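You operate a simulated robot arm through the tools that you are given. There is no shell and no other tool. Be economical: measure what you need, move in short steps, check, and stop when the job is done.

Carry out the task below with a simulated robot arm. There is one attempt and no reset: what you move stays moved.

TASK
Take the orange plug from the second shelf from the bottom of the blue rack and leave it on the red tray.
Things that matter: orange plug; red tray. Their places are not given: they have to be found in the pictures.

It is judged by the outcome, as a careful person would: the job done as asked, and still so three seconds after it is handed in. It fails if anything else is knocked over, pushed out of place, dropped, spilled or broken.

THE ROBOT
A 6-joint arm with a two-finger parallel gripper, fixed in place. Base frame: the origin is at the foot of the arm, x ahead of it, y to its left, z up. Lengths are in m, angles in degrees, forces in N, time in s.
With the tool pointing down near the work surface it reaches from about 0.22 to 0.62 m from the base axis. Its first joint turns from -66.0 to 66.0 degrees. Payload 2.7 kg.
Tool frame: the origin (TCP) lies between the finger pads and is the grasp point; the fingertips stand 0.023 m ahead of it; z points along the fingers, y is the line along which they close. The gripper opens to 0.094 m. The fingers are 0.038 m wide and 0.01 m thick; the gripper's body (0.054 by 0.096 m) begins 0.039 m behind the TCP.
Orientation is told as [roll, pitch, yaw] about the base's x, y, z axes, in that order, counted from this pose: with the fingers straight down and closing along the base's y, the tool's x points along the base's -x, its y along +y and its z along -z.

THE INTERFACE
- The arm moves only by the tool send_rows. Its argument "plan" is a list of rows, each a list of 3 entries, a list of its own where there are three numbers: the shift along the tool's x, y, z in units of 30 mm (1.0 is 30 mm), then the turn about the tool's z in units of 6 degrees (1.0 is 6 degrees), then the finger opening in cm, from 0 to 9.4. In form: [[[x, y, z], yaw, claw], ...]. A call has 1 to 20 rows; each row shifts and turns the commanded pose from where the row before left it, along the tool's axes as they then stand. A call with a number of a shift or a turn outside -1 to 1 is refused whole. A row lasts 0.2 s, in which the tool goes at most 0.05 m and 8.6 degrees; a call with a longer step from one row to the next is refused whole, and so is a gripper value outside its range. A pose out of reach is approached as far as the arm can. The call stops where the force on the tool passes 40 N (or 10 N more than at its start, if that is more) or the arm is blocked; 0.2 s more then pass. The fingers move at their own pace (about 0.045 m/s each) and stop on an object; they squeeze with about 41 N. The grip force told is the motor's: it shows also when the fingers shut on nothing. Time passes only in rows, and 0.2 s behind the last, so rows that do not move let the fingers close. It gives the time, the measured TCP pose, the force on the tool (base axes), the opening and the grip force at its end, in the units of the frame above (readings bear some noise), and new pictures: "views" is both (left out), scene, wrist or none.
- Cameras (640 x 400 px; columns grow to the right, rows downward): "scene" is fixed at [0.0751, -0.4491, 1.3794]; the picture's right is [0.68, -0.73, 0.00], its down [-0.58, -0.54, -0.61] and it looks along [0.45, 0.42, -0.79] (base axes); focal length 370 px, centre (320, 200). "wrist" rides on the gripper at [-0.039, 0, -0.044] in the tool frame; the picture's right is [0.00, -1.00, 0.00], its down [0.97, 0.00, -0.24] and it looks along [0.24, 0.00, 0.97] (tool axes); focal length 218 px, centre (320, 200).
- point_at(camera, pixels): for up to 12 pixels [column, row] of the newest picture of that camera ("zoom" is the newest enlarged one), the place [x, y, z] in the base frame of the surface seen there, good to about 0.002 m. No time passes.
- enlarge(camera, box): a new picture of the part [left, top, right, bottom] of that camera's present view, enlarged. No time passes.
- job_done(): hands the job in; it is judged then, once.

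Work in short steps. Measure before you move; look again where a grasp or a placing could have gone wrong, and mend it. You have 60 turns and 100 pictures in all, the two below and enlarged ones among them. Open the gripper and draw the arm clear of the work before you hand the job in, unless the task says otherwise; then end with one line.

The tools are called after "Call:" by a JSON object that holds its "method" and its "body". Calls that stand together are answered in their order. send_rows: Moves the arm, as the interface text tells. Its arguments: {"type":"object","properties":{"plan":{"type":"array"},"views":{"type":"string","enum":["both","scene","wrist","none"]}},"required":["plan"]} The other tools are called the same way: point_at (camera, pixels) gives the place of the surface under pixels of a picture; enlarge (camera, box) takes an enlarged picture of a part of a camera's view; job_done () hands the job in.

At the start:

```text
time: 0.0
position: [0.2928, -0.2069, 0.9749]
ee_rot: [0.0, 0.0, 0.0]
contact_force: [-0.4, -0.4, 1.0]
grip_width: 0.0939
finger_force: 0.2
```

scene: 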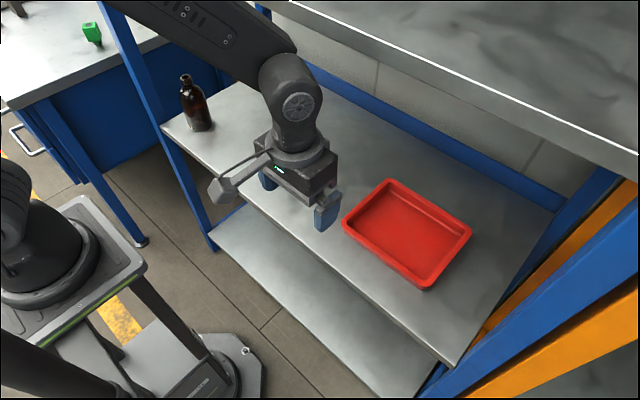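
wrist: 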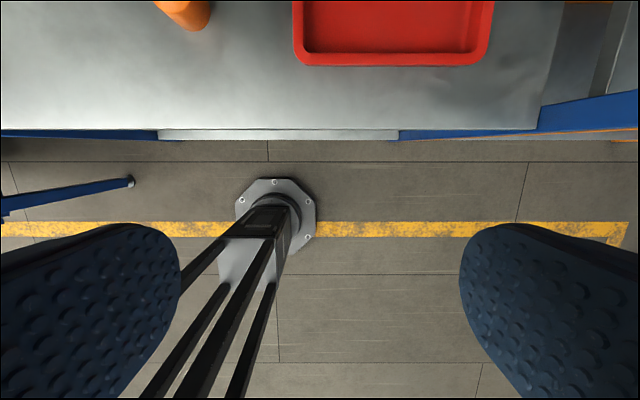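

The wrist view shows an orange object at (185,12) and the tray at the top; I measure them along with the shelf.

Call:
{"method": "point_at", "body": {"camera": "wrist", "pixels": [[185, 8], [190, 28], [160, 5], [208, 5], [240, 60], [390, 30], [300, 60], [485, 60], [280, 134]]}}

Call:
{"method": "point_at", "body": {"camera": "scene", "pixels": [[400, 235], [390, 180], [470, 235], [425, 288], [345, 225], [200, 120], [187, 78], [300, 280], [500, 250], [540, 120], [300, 10], [620, 150]]}}

Call:
{"method": "enlarge", "body": {"camera": "wrist", "box": [100, 0, 300, 125]}}

```text
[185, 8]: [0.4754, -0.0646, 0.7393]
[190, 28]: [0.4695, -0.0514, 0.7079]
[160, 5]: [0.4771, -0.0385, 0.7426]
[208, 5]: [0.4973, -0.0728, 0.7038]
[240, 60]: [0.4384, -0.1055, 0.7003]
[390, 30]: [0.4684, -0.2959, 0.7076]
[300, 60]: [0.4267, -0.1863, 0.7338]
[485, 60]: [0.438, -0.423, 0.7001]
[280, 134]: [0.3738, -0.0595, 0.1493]
```

```text
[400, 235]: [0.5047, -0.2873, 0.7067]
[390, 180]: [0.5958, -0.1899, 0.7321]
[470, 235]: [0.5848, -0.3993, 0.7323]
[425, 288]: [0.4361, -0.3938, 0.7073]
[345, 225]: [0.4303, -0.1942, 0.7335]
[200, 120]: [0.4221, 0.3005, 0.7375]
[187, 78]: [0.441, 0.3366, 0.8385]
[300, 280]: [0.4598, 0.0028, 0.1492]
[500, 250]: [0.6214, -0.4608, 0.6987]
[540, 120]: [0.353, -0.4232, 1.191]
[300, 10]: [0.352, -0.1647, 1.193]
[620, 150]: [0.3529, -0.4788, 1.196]
```

```text
3.20 times, centred on (200, 62) of wrist
```

zoom: 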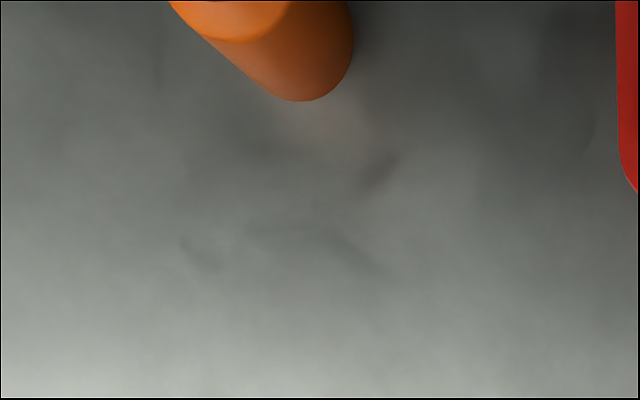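

An orange cylinder stands at about (0.48,-0.05), top z≈0.742, on the shelf at z 0.70; another shelf is above it (edge x≈0.353, z≈1.19). I move sideways to y≈-0.05 and lower a bit outside the rack, then look.

Call:
{"method": "send_rows", "body": {"plan": [[[0, 1, 0], 0, 9.4], [[0, 1, 0.5], 0, 9.4], [[0, 1, 1], 0, 9.4], [[0, 1, 1], 0, 9.4], [[0, 1, 0.5], 0, 9.4], [[0, 0, 0], 0, 9.4]]}}

```text
time: 1.4
position: [0.2905, -0.058, 0.8815]
ee_rot: [0.0, 0.0, 0.0]
contact_force: [-0.4, 1.5, 0.1]
grip_width: 0.0941
finger_force: 0.0
```

scene: 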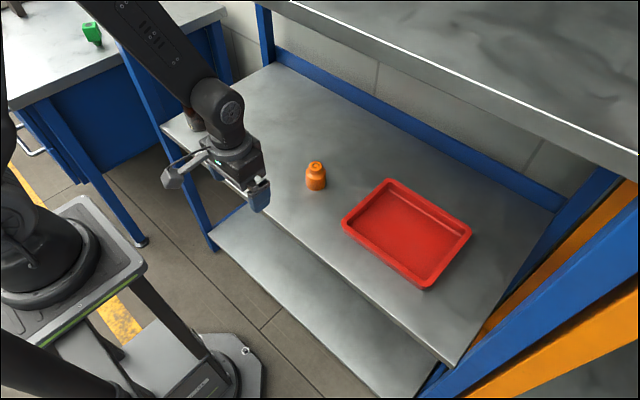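
wrist: 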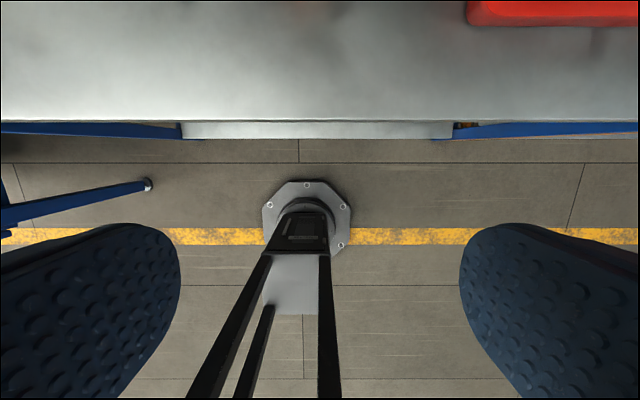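

The plug is now clear in the scene at (316,177); I enlarge and measure it.

Call:
{"method": "enlarge", "body": {"camera": "scene", "box": [276, 150, 356, 200]}}

Call:
{"method": "point_at", "body": {"camera": "scene", "pixels": [[316, 163], [316, 168], [316, 175], [307, 180], [325, 180], [316, 187], [316, 192]]}}

```text
8.00 times, centred on (316, 175) of scene
```

zoom: 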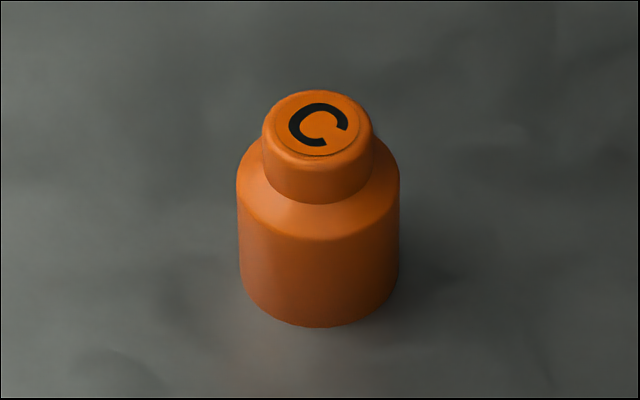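

```text
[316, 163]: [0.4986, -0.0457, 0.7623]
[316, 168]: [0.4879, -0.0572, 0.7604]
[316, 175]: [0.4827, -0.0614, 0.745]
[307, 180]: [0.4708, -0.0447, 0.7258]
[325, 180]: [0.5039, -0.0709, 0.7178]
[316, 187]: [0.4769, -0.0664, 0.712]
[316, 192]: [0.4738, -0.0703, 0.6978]
```

The plug is a wide body (~45 mm, up to z≈0.745) with a neck up to 0.762, axis at about (0.495,-0.050). I advance at z≈0.84, watching the upper shelf.

Call:
{"method": "send_rows", "body": {"plan": [[[-0.5, 0.25, 0.5], 0, 9.4], [[-1, 0, 0.5], 0, 9.4], [[-1, 0, 0.3], 0, 9.4], [[-1, 0, 0], 0, 9.4], [[0, 0, 0], 0, 9.4]]}}

```text
time: 2.6
position: [0.3955, -0.0492, 0.8444]
ee_rot: [0.0, 0.1, 0.0]
contact_force: [0.5, 0.2, -0.3]
grip_width: 0.094
finger_force: 0.0
```

scene: 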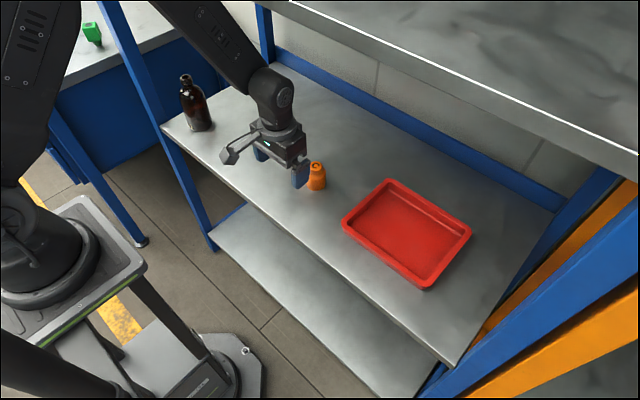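
wrist: 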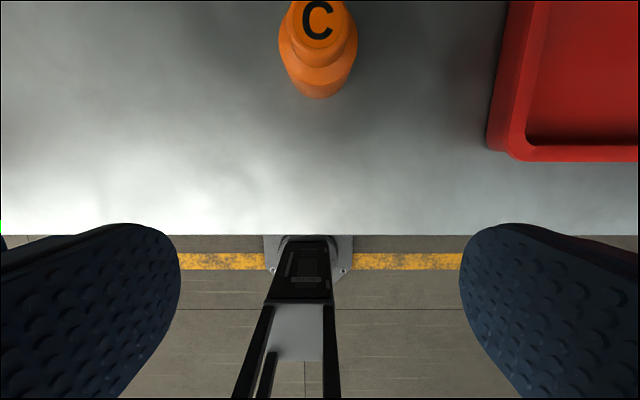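

Sideways alignment is good ("C" at column 318). I advance the remaining ~0.10 m.

Call:
{"method": "point_at", "body": {"camera": "wrist", "pixels": [[317, 5], [317, 18], [317, 35], [280, 45], [357, 45], [317, 85]]}}

Call:
{"method": "send_rows", "body": {"plan": [[[-1, 0, 0], 0, 9.4], [[-1, 0, 0], 0, 9.4], [[-0.7, 0, 0], 0, 9.4], [[-0.55, 0, 0], 0, 9.4], [[0, 0, 0], 0, 9.4]]}}

```text
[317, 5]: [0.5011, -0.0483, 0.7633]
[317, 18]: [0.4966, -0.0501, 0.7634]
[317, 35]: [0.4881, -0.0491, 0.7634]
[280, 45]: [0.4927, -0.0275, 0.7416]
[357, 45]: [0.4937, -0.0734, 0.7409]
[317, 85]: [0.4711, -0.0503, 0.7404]
```

```text
time: 3.5
position: [0.3992, -0.049, 0.8278]
ee_rot: [0.0, 8.6, 0.0]
contact_force: [-4.4, 16.1, -4.2]
grip_width: 0.094
finger_force: 0.0
stopped in row 4: the arm was blocked; the commanded pose is now the measured one
```

scene: 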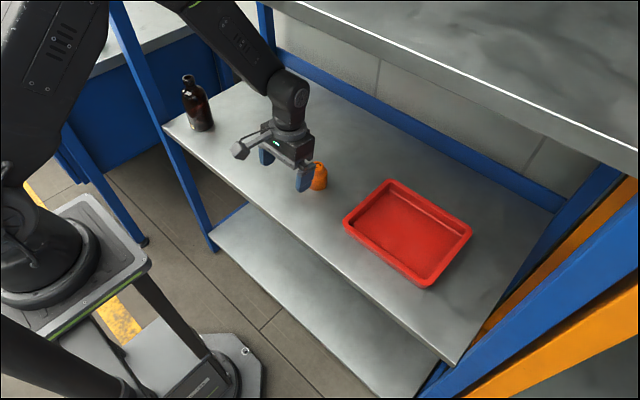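
wrist: 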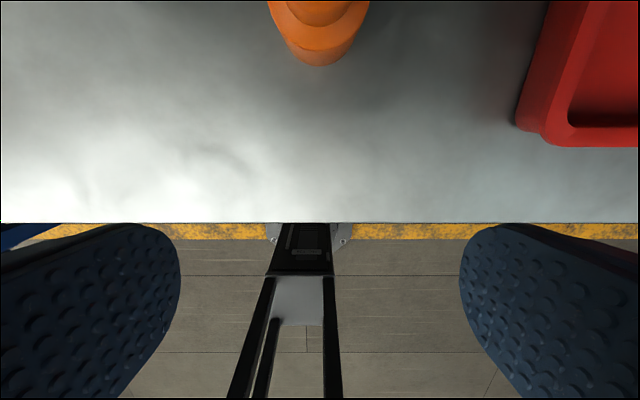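

The arm was blocked – presumably the forearm at the upper shelf edge. I check whether anything shifted and look at the forearm.

Call:
{"method": "point_at", "body": {"camera": "scene", "pixels": [[300, 10], [620, 150], [540, 120], [200, 120], [470, 235], [425, 288], [390, 180], [345, 225], [265, 45], [230, 20], [280, 80], [250, 8]]}}

Call:
{"method": "enlarge", "body": {"camera": "scene", "box": [0, 0, 400, 250]}}

```text
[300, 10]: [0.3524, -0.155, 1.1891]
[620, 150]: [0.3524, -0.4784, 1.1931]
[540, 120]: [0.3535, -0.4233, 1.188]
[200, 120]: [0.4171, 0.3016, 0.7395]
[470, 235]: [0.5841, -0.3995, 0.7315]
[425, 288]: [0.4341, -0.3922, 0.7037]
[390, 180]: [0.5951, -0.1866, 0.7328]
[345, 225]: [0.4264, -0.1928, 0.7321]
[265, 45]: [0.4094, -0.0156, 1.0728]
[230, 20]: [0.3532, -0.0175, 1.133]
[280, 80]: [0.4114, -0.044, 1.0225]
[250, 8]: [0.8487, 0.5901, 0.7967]
```

```text
1.60 times, centred on (200, 125) of scene
```

zoom: 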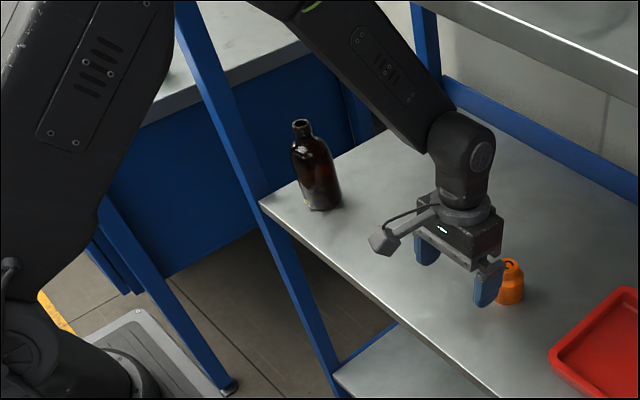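

The forearm hits the upper shelf's front edge when the tool is at this height, and the tool is now tilted 8.6° (tip back). I back out with a slight descent and check.

Call:
{"method": "send_rows", "body": {"plan": [[[0.5, 0, 0.2], 0, 9.4], [[1, 0, 0.3], 0, 9.4], [[1, 0, 0.3], 0, 9.4], [[0.3, 0, 0], 0, 9.4], [[0, 0, 0], 0, 9.4]]}}

```text
time: 4.7
position: [0.3292, -0.0497, 0.8145]
ee_rot: [0.0, 8.3, 0.0]
contact_force: [-0.6, 0.4, 0.3]
grip_width: 0.0937
finger_force: 0.0
```

scene: 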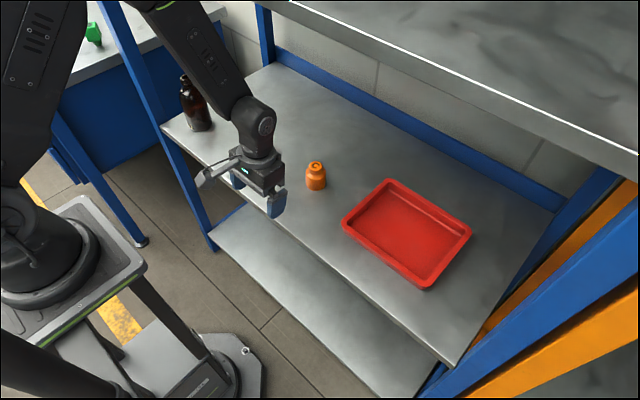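
wrist: 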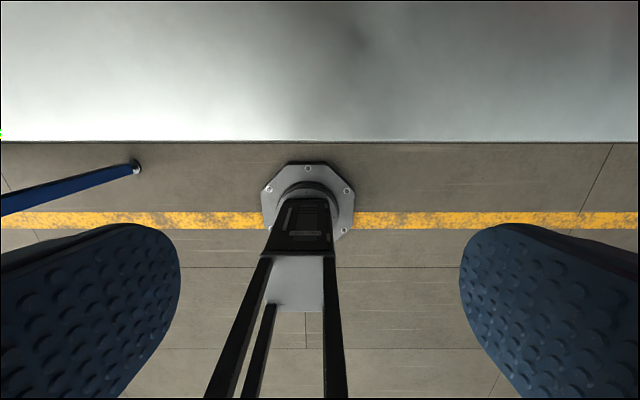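

Everything is back in its original place. I measure the forearm and upper arm to work out the clearance under the upper shelf.

Call:
{"method": "point_at", "body": {"camera": "scene", "pixels": [[265, 125], [250, 100], [235, 85], [225, 55], [200, 20], [180, 8], [60, 60], [30, 150], [20, 120], [245, 90], [190, 45], [215, 30]]}}

Call:
{"method": "point_at", "body": {"camera": "scene", "pixels": [[640, 172], [500, 100], [500, 110], [400, 62], [400, 55], [400, 50], [350, 20], [350, 35], [440, 368], [270, 210], [30, 240], [40, 200]]}}

Call:
{"method": "enlarge", "body": {"camera": "scene", "box": [300, 0, 460, 100]}}

```text
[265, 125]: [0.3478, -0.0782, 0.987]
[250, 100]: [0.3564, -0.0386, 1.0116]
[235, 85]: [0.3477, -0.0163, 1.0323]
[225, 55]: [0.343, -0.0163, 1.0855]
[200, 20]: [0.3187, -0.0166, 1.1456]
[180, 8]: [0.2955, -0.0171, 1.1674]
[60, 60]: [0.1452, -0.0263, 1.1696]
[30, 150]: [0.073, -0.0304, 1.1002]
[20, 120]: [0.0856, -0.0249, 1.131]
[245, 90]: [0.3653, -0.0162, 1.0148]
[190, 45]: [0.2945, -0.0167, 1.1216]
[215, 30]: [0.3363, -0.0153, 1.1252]
```

```text
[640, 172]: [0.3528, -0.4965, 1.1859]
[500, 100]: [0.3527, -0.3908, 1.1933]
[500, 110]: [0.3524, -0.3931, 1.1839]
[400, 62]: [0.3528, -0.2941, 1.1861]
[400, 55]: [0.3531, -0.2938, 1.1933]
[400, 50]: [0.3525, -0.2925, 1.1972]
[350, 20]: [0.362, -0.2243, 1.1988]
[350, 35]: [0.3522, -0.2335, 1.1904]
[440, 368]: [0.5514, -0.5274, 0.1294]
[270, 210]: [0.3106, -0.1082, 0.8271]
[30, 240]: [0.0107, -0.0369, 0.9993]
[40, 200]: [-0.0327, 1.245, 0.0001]
```

```text
4.00 times, centred on (380, 50) of scene
```

zoom: 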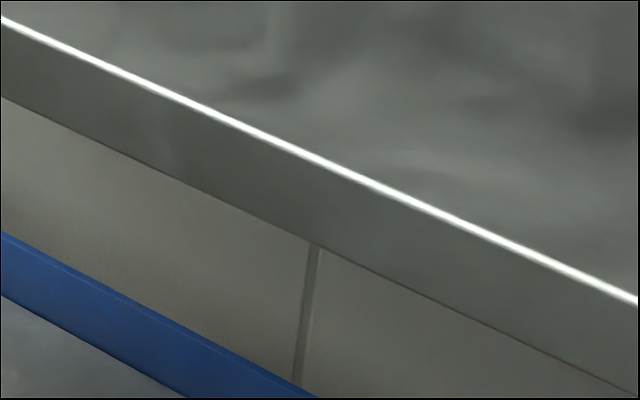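

The upper shelf's underside is at z≈1.178. Going in much lower keeps the forearm under it, so I first lower to z≈0.755 outside the rack, then move inward to x≈0.40.

Call:
{"method": "send_rows", "body": {"plan": [[[-0.15, 0, 1], 0, 9.4], [[-0.14, 0, 0.98], 0, 9.4], [[-0.8, 0, -0.12], 0, 9.4], [[-0.8, 0, -0.12], 0, 9.4], [[-0.8, 0, -0.12], 0, 9.4], [[0, 0, 0], 0, 9.4]]}}

```text
time: 6.1
position: [0.4007, -0.0465, 0.7515]
ee_rot: [0.0, 8.2, -0.1]
contact_force: [-0.2, -0.1, -0.4]
grip_width: 0.0939
finger_force: 0.1
```

scene: 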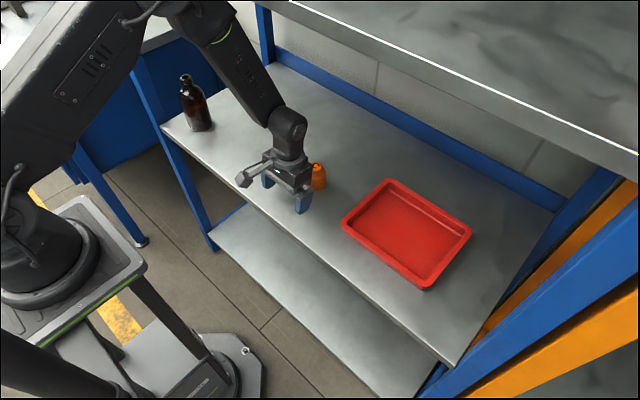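
wrist: 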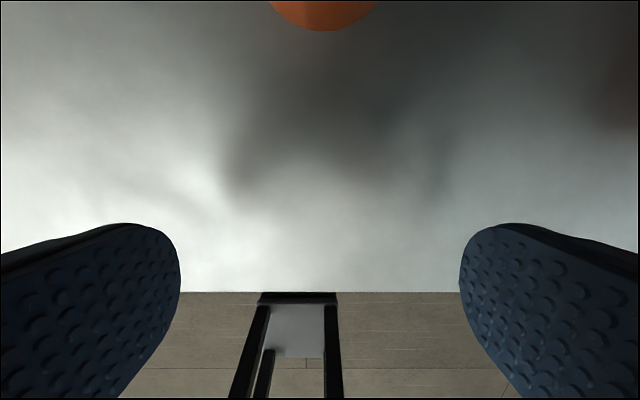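

No contact. I measure the forearm's height near the shelf edge (x≈0.35) before going further.

Call:
{"method": "point_at", "body": {"camera": "scene", "pixels": [[290, 130], [275, 85], [265, 72], [255, 55], [250, 45], [240, 28], [230, 10], [225, 45], [215, 25], [200, 10], [262, 60], [235, 12]]}}

Call:
{"method": "enlarge", "body": {"camera": "scene", "box": [100, 0, 420, 200]}}

```text
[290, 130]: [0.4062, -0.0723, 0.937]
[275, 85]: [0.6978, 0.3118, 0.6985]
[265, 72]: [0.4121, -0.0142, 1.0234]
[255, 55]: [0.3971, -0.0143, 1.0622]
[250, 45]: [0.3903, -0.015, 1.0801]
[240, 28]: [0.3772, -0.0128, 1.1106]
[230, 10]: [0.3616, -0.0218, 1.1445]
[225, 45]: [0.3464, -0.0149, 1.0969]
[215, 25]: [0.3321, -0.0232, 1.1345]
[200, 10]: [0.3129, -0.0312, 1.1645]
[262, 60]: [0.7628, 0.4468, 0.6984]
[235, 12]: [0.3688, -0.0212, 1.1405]
```

```text
2.00 times, centred on (260, 100) of scene
```

zoom: 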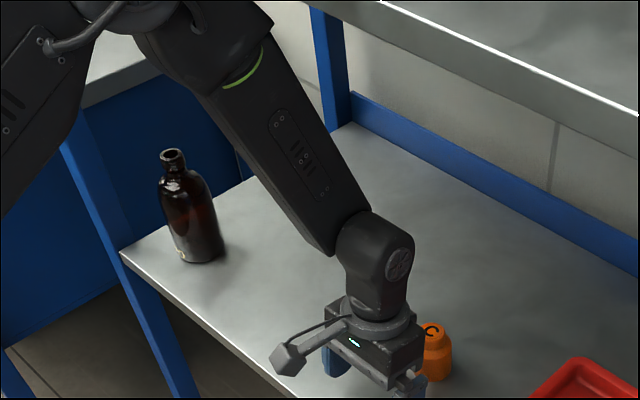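

The forearm is steep and near the shelf edge but untouched; extending at this low height should flatten it. I advance in small, monitored steps.

Call:
{"method": "send_rows", "body": {"plan": [[[-0.5, -0.1, -0.05], 0, 9.4], [[-0.5, 0, -0.05], 0, 9.4], [[0, 0, 0], 0, 9.4]]}}

```text
time: 6.9
position: [0.4323, -0.0513, 0.7519]
ee_rot: [0.1, 8.3, 0.0]
contact_force: [-0.1, 0.7, 0.3]
grip_width: 0.0944
finger_force: 0.0
```

scene: 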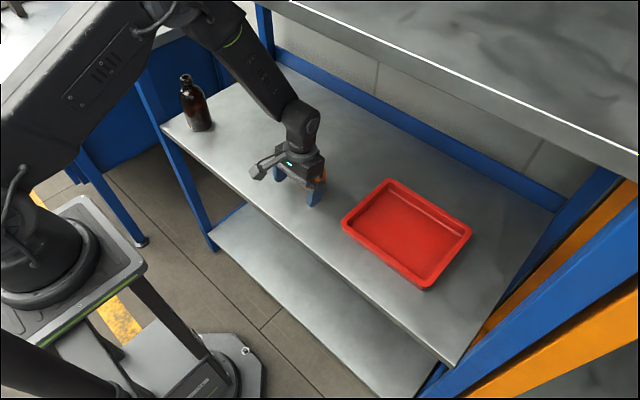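
wrist: 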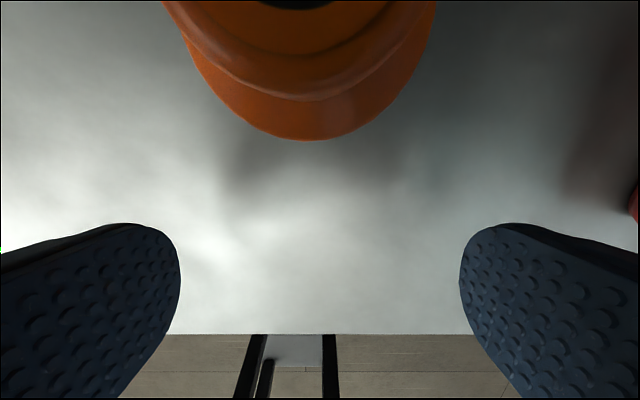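

Still free. Continuing another ~30 mm.

Call:
{"method": "send_rows", "body": {"plan": [[[-0.5, 0.05, -0.07], 0, 9.4], [[-0.5, 0, -0.07], 0, 9.4], [[0, 0, 0], 0, 9.4]]}}

```text
time: 7.7
position: [0.4612, -0.0503, 0.752]
ee_rot: [0.0, 8.3, 0.0]
contact_force: [0.3, 0.3, -0.2]
grip_width: 0.0941
finger_force: 0.0
```

scene: 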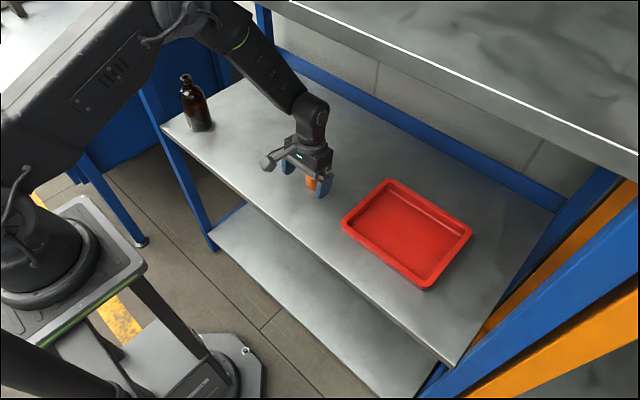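
wrist: 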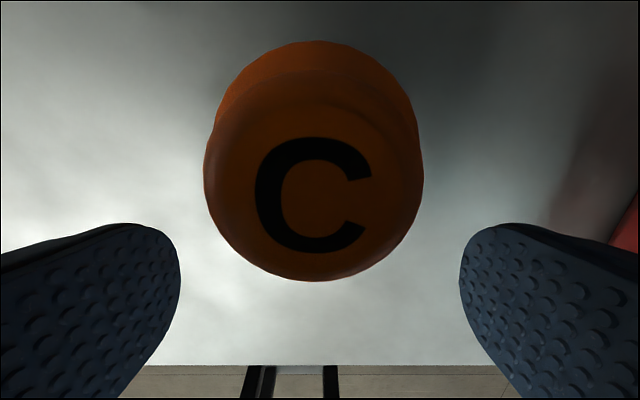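

Clear and centred. Move the last ~33 mm over the axis, then down ~13 mm.

Call:
{"method": "send_rows", "body": {"plan": [[[-0.55, 0, -0.08], 0, 9.4], [[-0.55, 0, -0.08], 0, 9.4], [[-0.07, 0, 0.25], 0, 9.4], [[-0.05, 0, 0.22], 0, 9.4], [[0, 0, 0], 0, 9.4]]}}

```text
time: 8.9
position: [0.4973, -0.0502, 0.7366]
ee_rot: [0.1, 8.2, 0.0]
contact_force: [0.3, -0.4, 0.7]
grip_width: 0.0941
finger_force: 0.0
```

scene: 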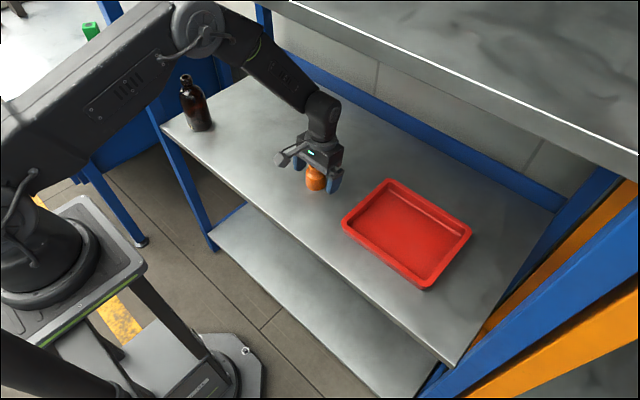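
wrist: 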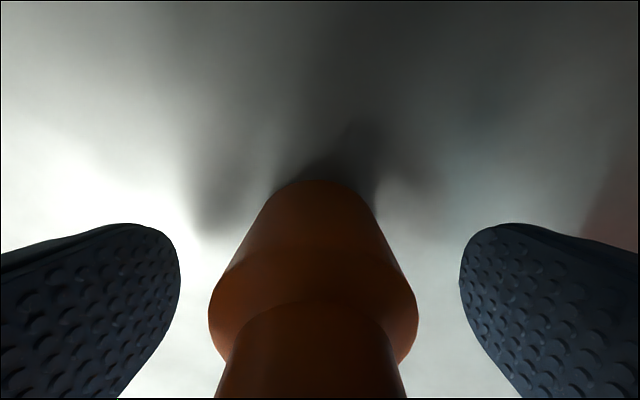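

The plug is centred between the fingers, so I close on it.

Call:
{"method": "send_rows", "body": {"plan": [[[0, 0, 0], 0, 7], [[0, 0, 0], 0, 4.5], [[0, 0, 0], 0, 3], [[0, 0, 0], 0, 3], [[0, 0, 0], 0, 3]], "views": "wrist"}}

```text
time: 10.1
position: [0.4964, -0.0489, 0.7366]
ee_rot: [0.1, 8.3, 0.0]
contact_force: [0.1, 0.6, -0.6]
grip_width: 0.0468
finger_force: 41.1
```

wrist: 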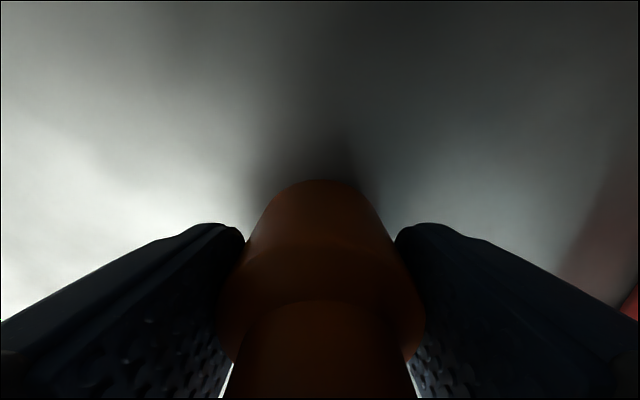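

Gripped (46.8 mm, 41 N). Lift ~45 mm in small steps.

Call:
{"method": "send_rows", "body": {"plan": [[[0.07, 0, -0.5], 0, 3], [[0.07, 0, -0.5], 0, 3], [[0.07, 0, -0.5], 0, 3], [[0, 0, 0], 0, 3]]}}

```text
time: 11.1
position: [0.4934, -0.051, 0.7778]
ee_rot: [0.0, 9.1, 0.0]
contact_force: [-0.2, -0.2, -0.1]
grip_width: 0.0465
finger_force: 41.2
```

scene: 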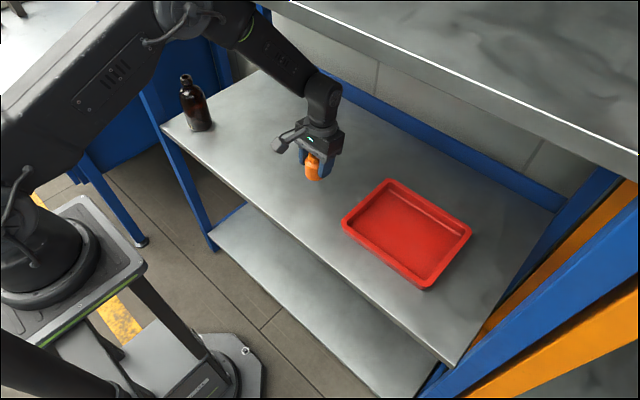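
wrist: 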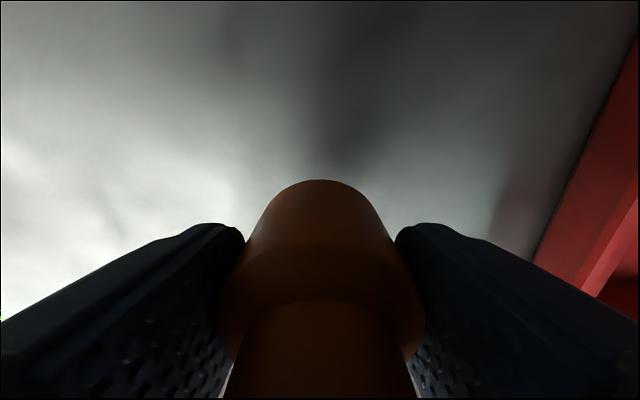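

Tilt rose to 9.1° and z is ~4 mm short: the forearm is probably just touching the upper shelf edge. I check that, and the plug's underside height.

Call:
{"method": "point_at", "body": {"camera": "scene", "pixels": [[312, 182], [307, 175], [312, 165], [270, 35], [262, 20], [255, 10], [285, 50], [245, 20], [400, 55], [350, 20], [388, 180], [465, 240]]}}

Call:
{"method": "enlarge", "body": {"camera": "scene", "box": [200, 0, 400, 125]}}

Call:
{"method": "enlarge", "body": {"camera": "scene", "box": [260, 110, 388, 190]}}

```text
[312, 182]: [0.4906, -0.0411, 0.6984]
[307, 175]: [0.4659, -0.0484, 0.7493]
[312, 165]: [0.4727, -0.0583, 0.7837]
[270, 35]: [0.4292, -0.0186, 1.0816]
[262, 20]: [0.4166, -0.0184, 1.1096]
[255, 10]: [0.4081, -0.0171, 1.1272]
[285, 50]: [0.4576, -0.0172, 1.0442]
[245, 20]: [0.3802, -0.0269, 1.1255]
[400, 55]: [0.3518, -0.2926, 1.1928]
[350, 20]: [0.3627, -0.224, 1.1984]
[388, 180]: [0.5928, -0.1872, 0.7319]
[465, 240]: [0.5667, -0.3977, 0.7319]
```

```text
3.20 times, centred on (300, 62) of scene
```

zoom: 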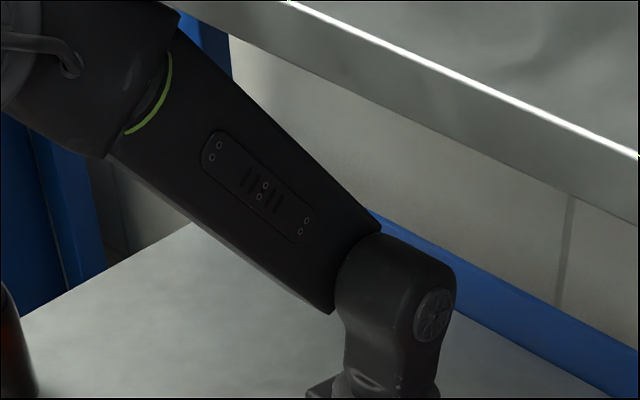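

```text
5.00 times, centred on (324, 150) of scene
```

zoom: 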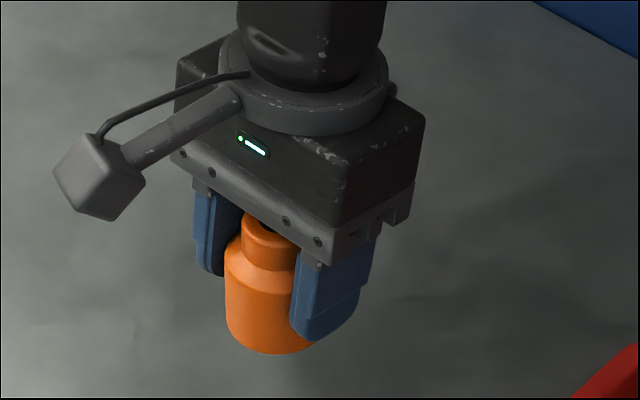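

Elbow housing is just at the shelf edge. I lower ~10 mm, slide toward the tray to y≈-0.12 (not yet over its wall), and then see whether there is room to raise.

Call:
{"method": "send_rows", "body": {"plan": [[[-0.05, 0, 0.35], 0, 3], [[0, -0.6, 0], 0, 3], [[0, -0.8, 0], 0, 3], [[0, -0.8, 0], 0, 3], [[0, -0.2, 0], 0, 3], [[0, 0, 0], 0, 3]]}}

```text
time: 12.5
position: [0.4948, -0.1239, 0.7708]
ee_rot: [0.0, 8.3, 0.0]
contact_force: [1.1, 0.6, -1.0]
grip_width: 0.0463
finger_force: 41.4
```

scene: 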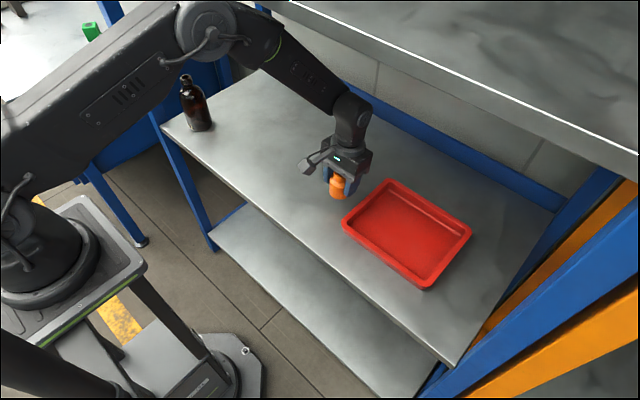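
wrist: 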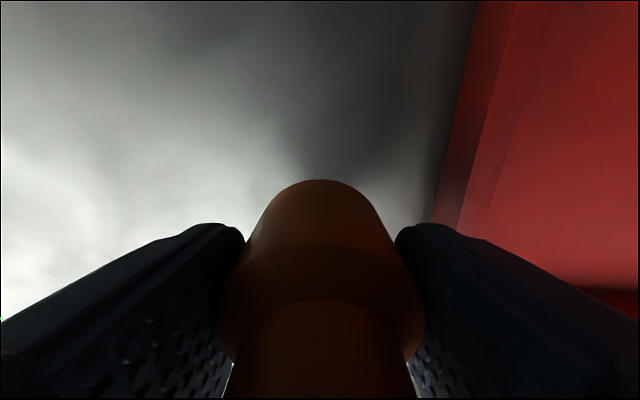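

Tilt is back to 8.3°, so it is free of contact. Try raising ~14 mm here while moving slightly forward.

Call:
{"method": "send_rows", "body": {"plan": [[[-0.15, 0, -0.25], 0, 3], [[-0.15, 0, -0.3], 0, 3], [[0, 0, 0], 0, 3]]}}

```text
time: 13.3
position: [0.5078, -0.1225, 0.7856]
ee_rot: [0.0, 8.3, 0.0]
contact_force: [-0.8, -0.7, -0.5]
grip_width: 0.0466
finger_force: 41.5
```

scene: 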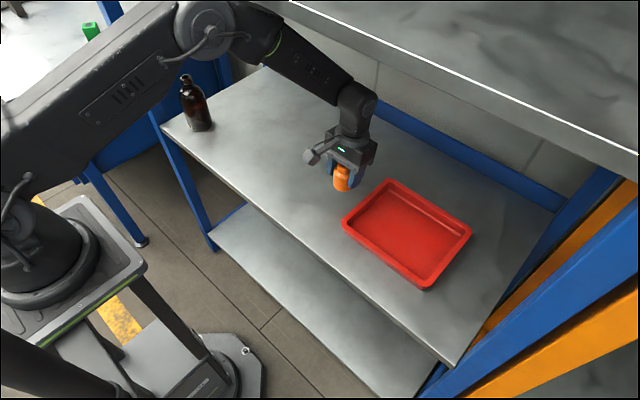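
wrist: 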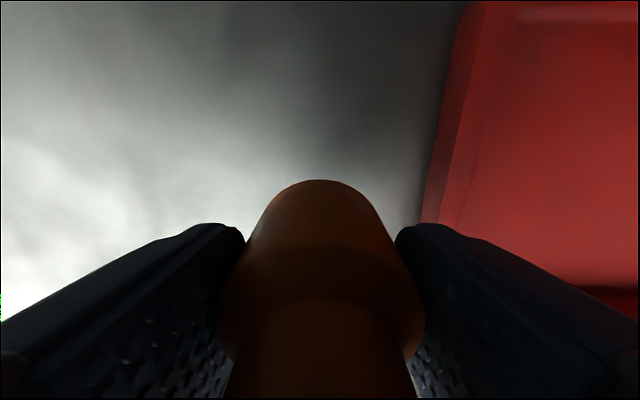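

Free, and the plug's bottom (~0.749) clears the rim (0.734). Slide over the tray to y≈-0.285.

Call:
{"method": "send_rows", "body": {"plan": [[[0, -0.6, -0.1], 0, 3], [[0, -0.8, -0.1], 0, 3], [[0, -0.8, 0], 0, 3], [[0, -0.8, 0], 0, 3], [[0, -0.8, 0], 0, 3], [[0, -0.8, 0], 0, 3], [[0, -0.6, 0], 0, 3], [[0, -0.2, 0], 0, 3], [[0, 0, 0], 0, 3]]}}

```text
time: 15.3
position: [0.5091, -0.2853, 0.7941]
ee_rot: [0.0, 8.3, 0.0]
contact_force: [-0.2, -0.6, -1.7]
grip_width: 0.0463
finger_force: 40.1
```

scene: 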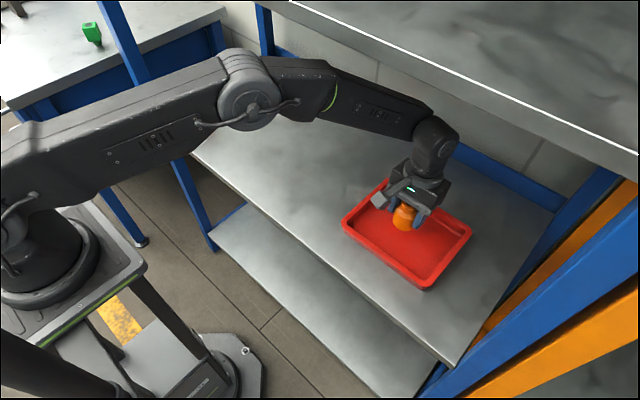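
wrist: 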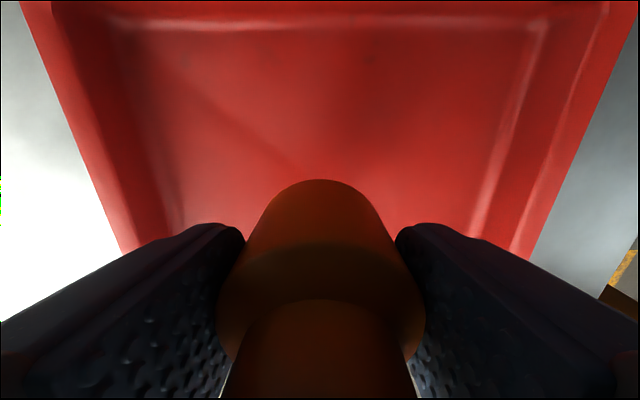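

Centred over the tray. Floor is at 0.707, so plug contact should come at TCP z≈0.743; lower to about 0.745.

Call:
{"method": "send_rows", "body": {"plan": [[[-0.08, 0, 0.55], 0, 3], [[-0.08, 0, 0.55], 0, 3], [[-0.06, 0, 0.42], 0, 3], [[0, 0, 0.1], 0, 3], [[0, 0, 0], 0, 3]]}}

```text
time: 16.5
position: [0.5089, -0.2857, 0.7453]
ee_rot: [0.0, 8.2, 0.0]
contact_force: [0.4, -0.7, -2.0]
grip_width: 0.0462
finger_force: 40.8
```

scene: 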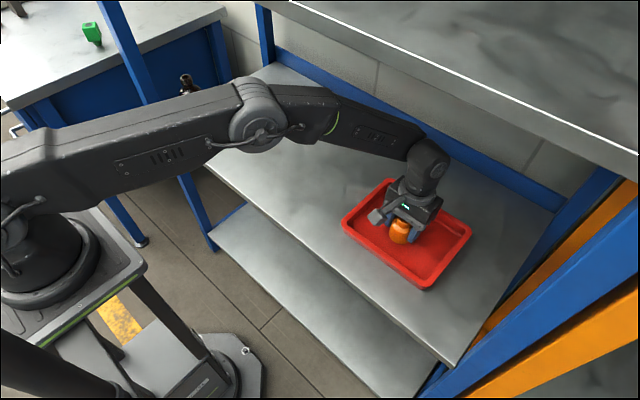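
wrist: 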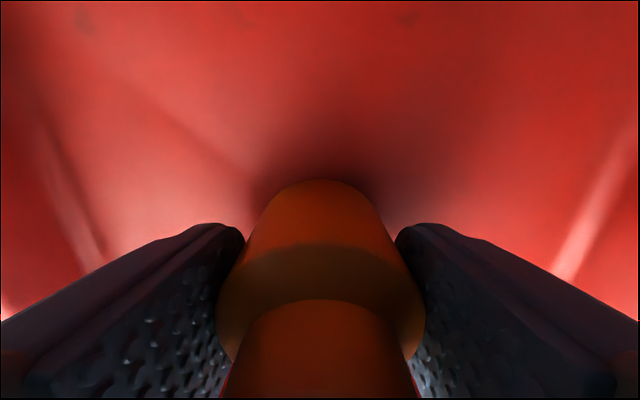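

About 2 mm above the floor; lower a touch, then open gently.

Call:
{"method": "send_rows", "body": {"plan": [[[0, 0, 0.06], 0, 3], [[0, 0, 0], 0, 3], [[0, 0, 0], 0, 5], [[0, 0, 0], 0, 6], [[0, 0, 0], 0, 8], [[0, 0, 0], 0, 9], [[0, 0, 0], 0, 9], [[0, 0, 0], 0, 9]]}}

```text
time: 18.3
position: [0.5077, -0.2855, 0.7434]
ee_rot: [0.0, 8.2, 0.0]
contact_force: [-0.2, 0.5, -0.2]
grip_width: 0.0898
finger_force: 0.0
```

scene: 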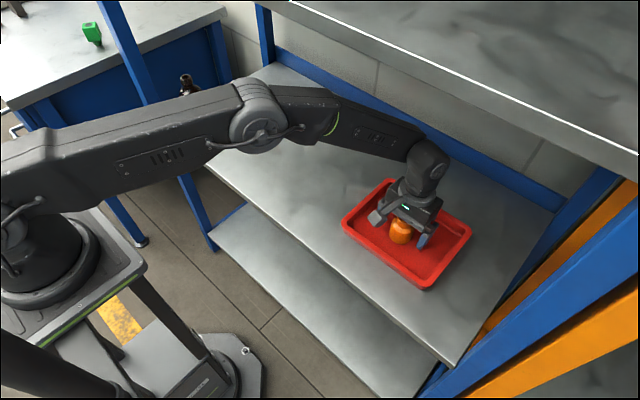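
wrist: 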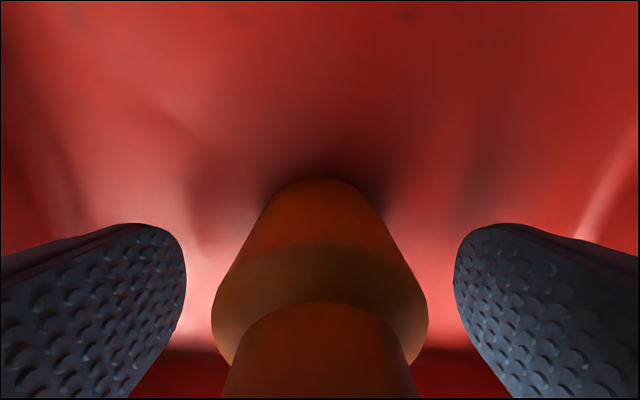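

The plug stands upright in the tray. I raise ~32 mm (palm above the plug, tips above the rim), staying low because of the upper shelf.

Call:
{"method": "send_rows", "body": {"plan": [[[0.05, 0, -0.35], 0, 9.4], [[0.05, 0, -0.35], 0, 9.4], [[0.05, 0, -0.35], 0, 9.4], [[0.3, 0, 0.05], 0, 9.4], [[0.5, 0, 0.07], 0, 9.4], [[0, 0, 0], 0, 9.4]]}}

```text
time: 19.7
position: [0.4827, -0.2835, 0.7745]
ee_rot: [0.0, 8.2, -0.1]
contact_force: [0.2, 0.2, -0.1]
grip_width: 0.0942
finger_force: 0.0
```

scene: 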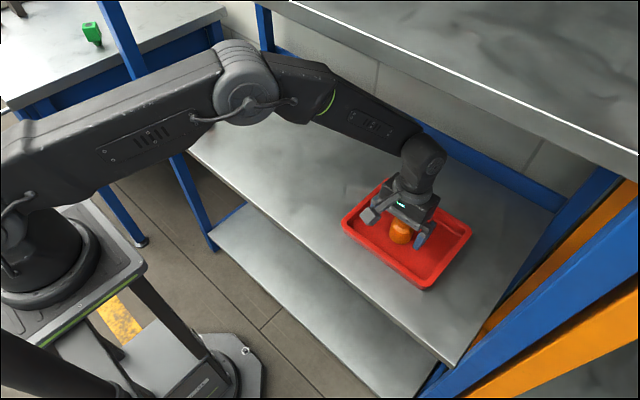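
wrist: 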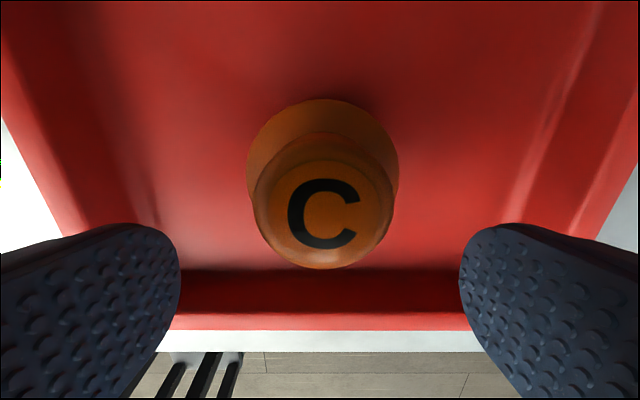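

Clear. Withdraw backward at constant height in monitored steps.

Call:
{"method": "send_rows", "body": {"plan": [[[0.6, 0, 0.08], 0, 9.4], [[0.6, 0, 0.08], 0, 9.4], [[0.6, 0, 0.08], 0, 9.4], [[0, 0, 0], 0, 9.4]]}}

```text
time: 20.7
position: [0.4283, -0.283, 0.7737]
ee_rot: [0.0, 8.2, 0.0]
contact_force: [-0.8, 0.1, 0.0]
grip_width: 0.094
finger_force: 0.1
```

scene: 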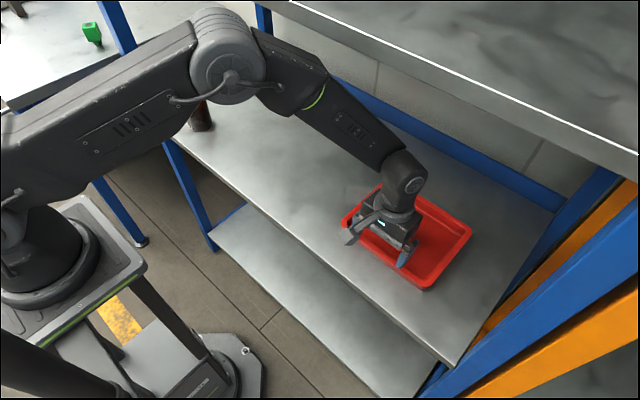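
wrist: 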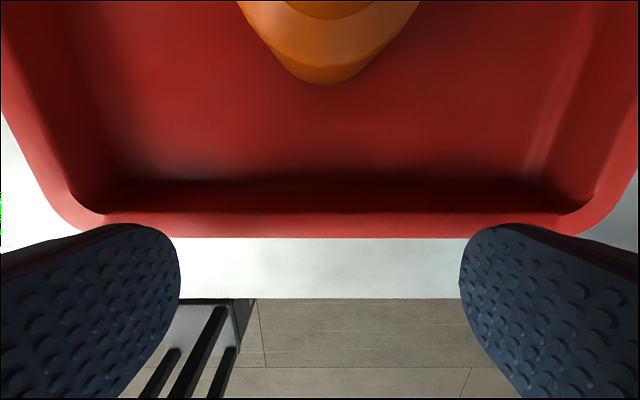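

Still free. Continue back out of the rack past the shelf's front edge.

Call:
{"method": "send_rows", "body": {"plan": [[[0.7, 0, 0.12], 0, 9.4], [[0.8, 0, 0.12], 0, 9.4], [[0.8, 0, 0.12], 0, 9.4], [[0.8, 0, 0.12], 0, 9.4], [[0.8, 0, 0.1], 0, 9.4], [[0, 0, 0], 0, 9.4]]}}

```text
time: 22.1
position: [0.3128, -0.284, 0.7748]
ee_rot: [0.0, 8.2, 0.0]
contact_force: [0.3, 0.1, 0.0]
grip_width: 0.0943
finger_force: 0.2
```

scene: 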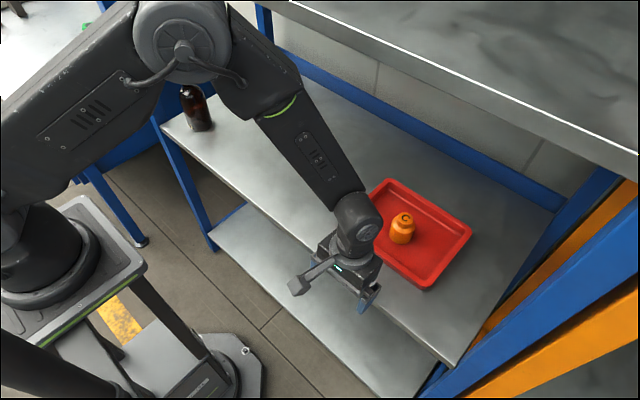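
wrist: 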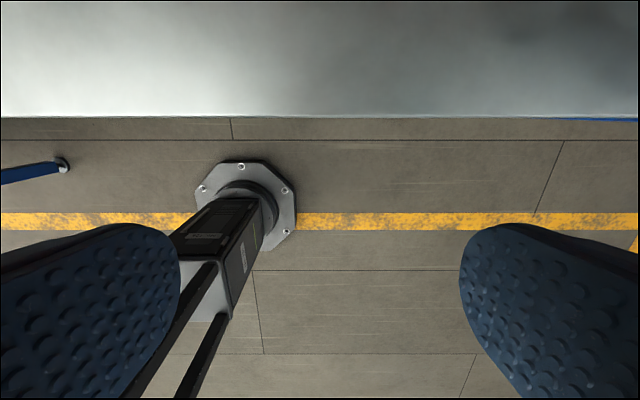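

The plug stands upright in the tray, with the bottle and tray where they were. I draw back a little further and hand in after a final check.

Call:
{"method": "send_rows", "body": {"plan": [[[0.6, 0, 0], 0, 9.4], [[0.6, 0, 0], 0, 9.4], [[0, 0, 0], 0, 9.4]], "views": "scene"}}

Call:
{"method": "point_at", "body": {"camera": "scene", "pixels": [[390, 180], [470, 235], [404, 218], [400, 240], [200, 120]]}}

```text
time: 22.9
position: [0.2763, -0.2848, 0.7796]
ee_rot: [0.1, 8.2, -0.1]
contact_force: [0.1, 1.0, 0.8]
grip_width: 0.094
finger_force: 0.0
```

scene: 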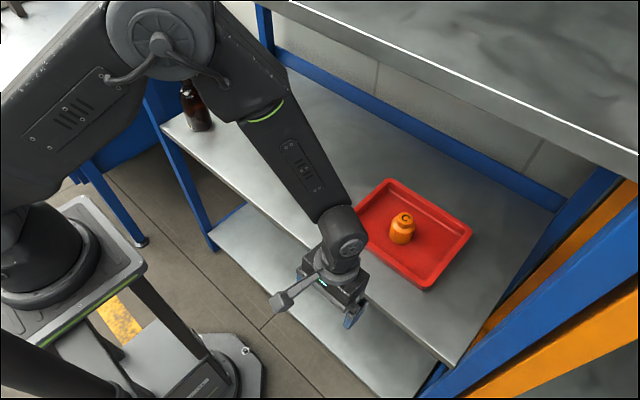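

```text
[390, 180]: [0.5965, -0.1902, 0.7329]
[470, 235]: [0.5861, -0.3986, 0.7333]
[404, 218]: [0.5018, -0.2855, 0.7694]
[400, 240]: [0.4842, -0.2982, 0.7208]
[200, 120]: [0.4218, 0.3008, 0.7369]
```

The tray and bottle read the same positions as at the start, the plug is upright on the tray, and the gripper is open and clear.

Call:
{"method": "job_done", "body": {}}

```text
The job is handed in.
```

The orange plug now stands upright on the red tray. Early on the arm bumped the upper shelf, but the shelf sprang back, and the tray and bottle ended where they started.
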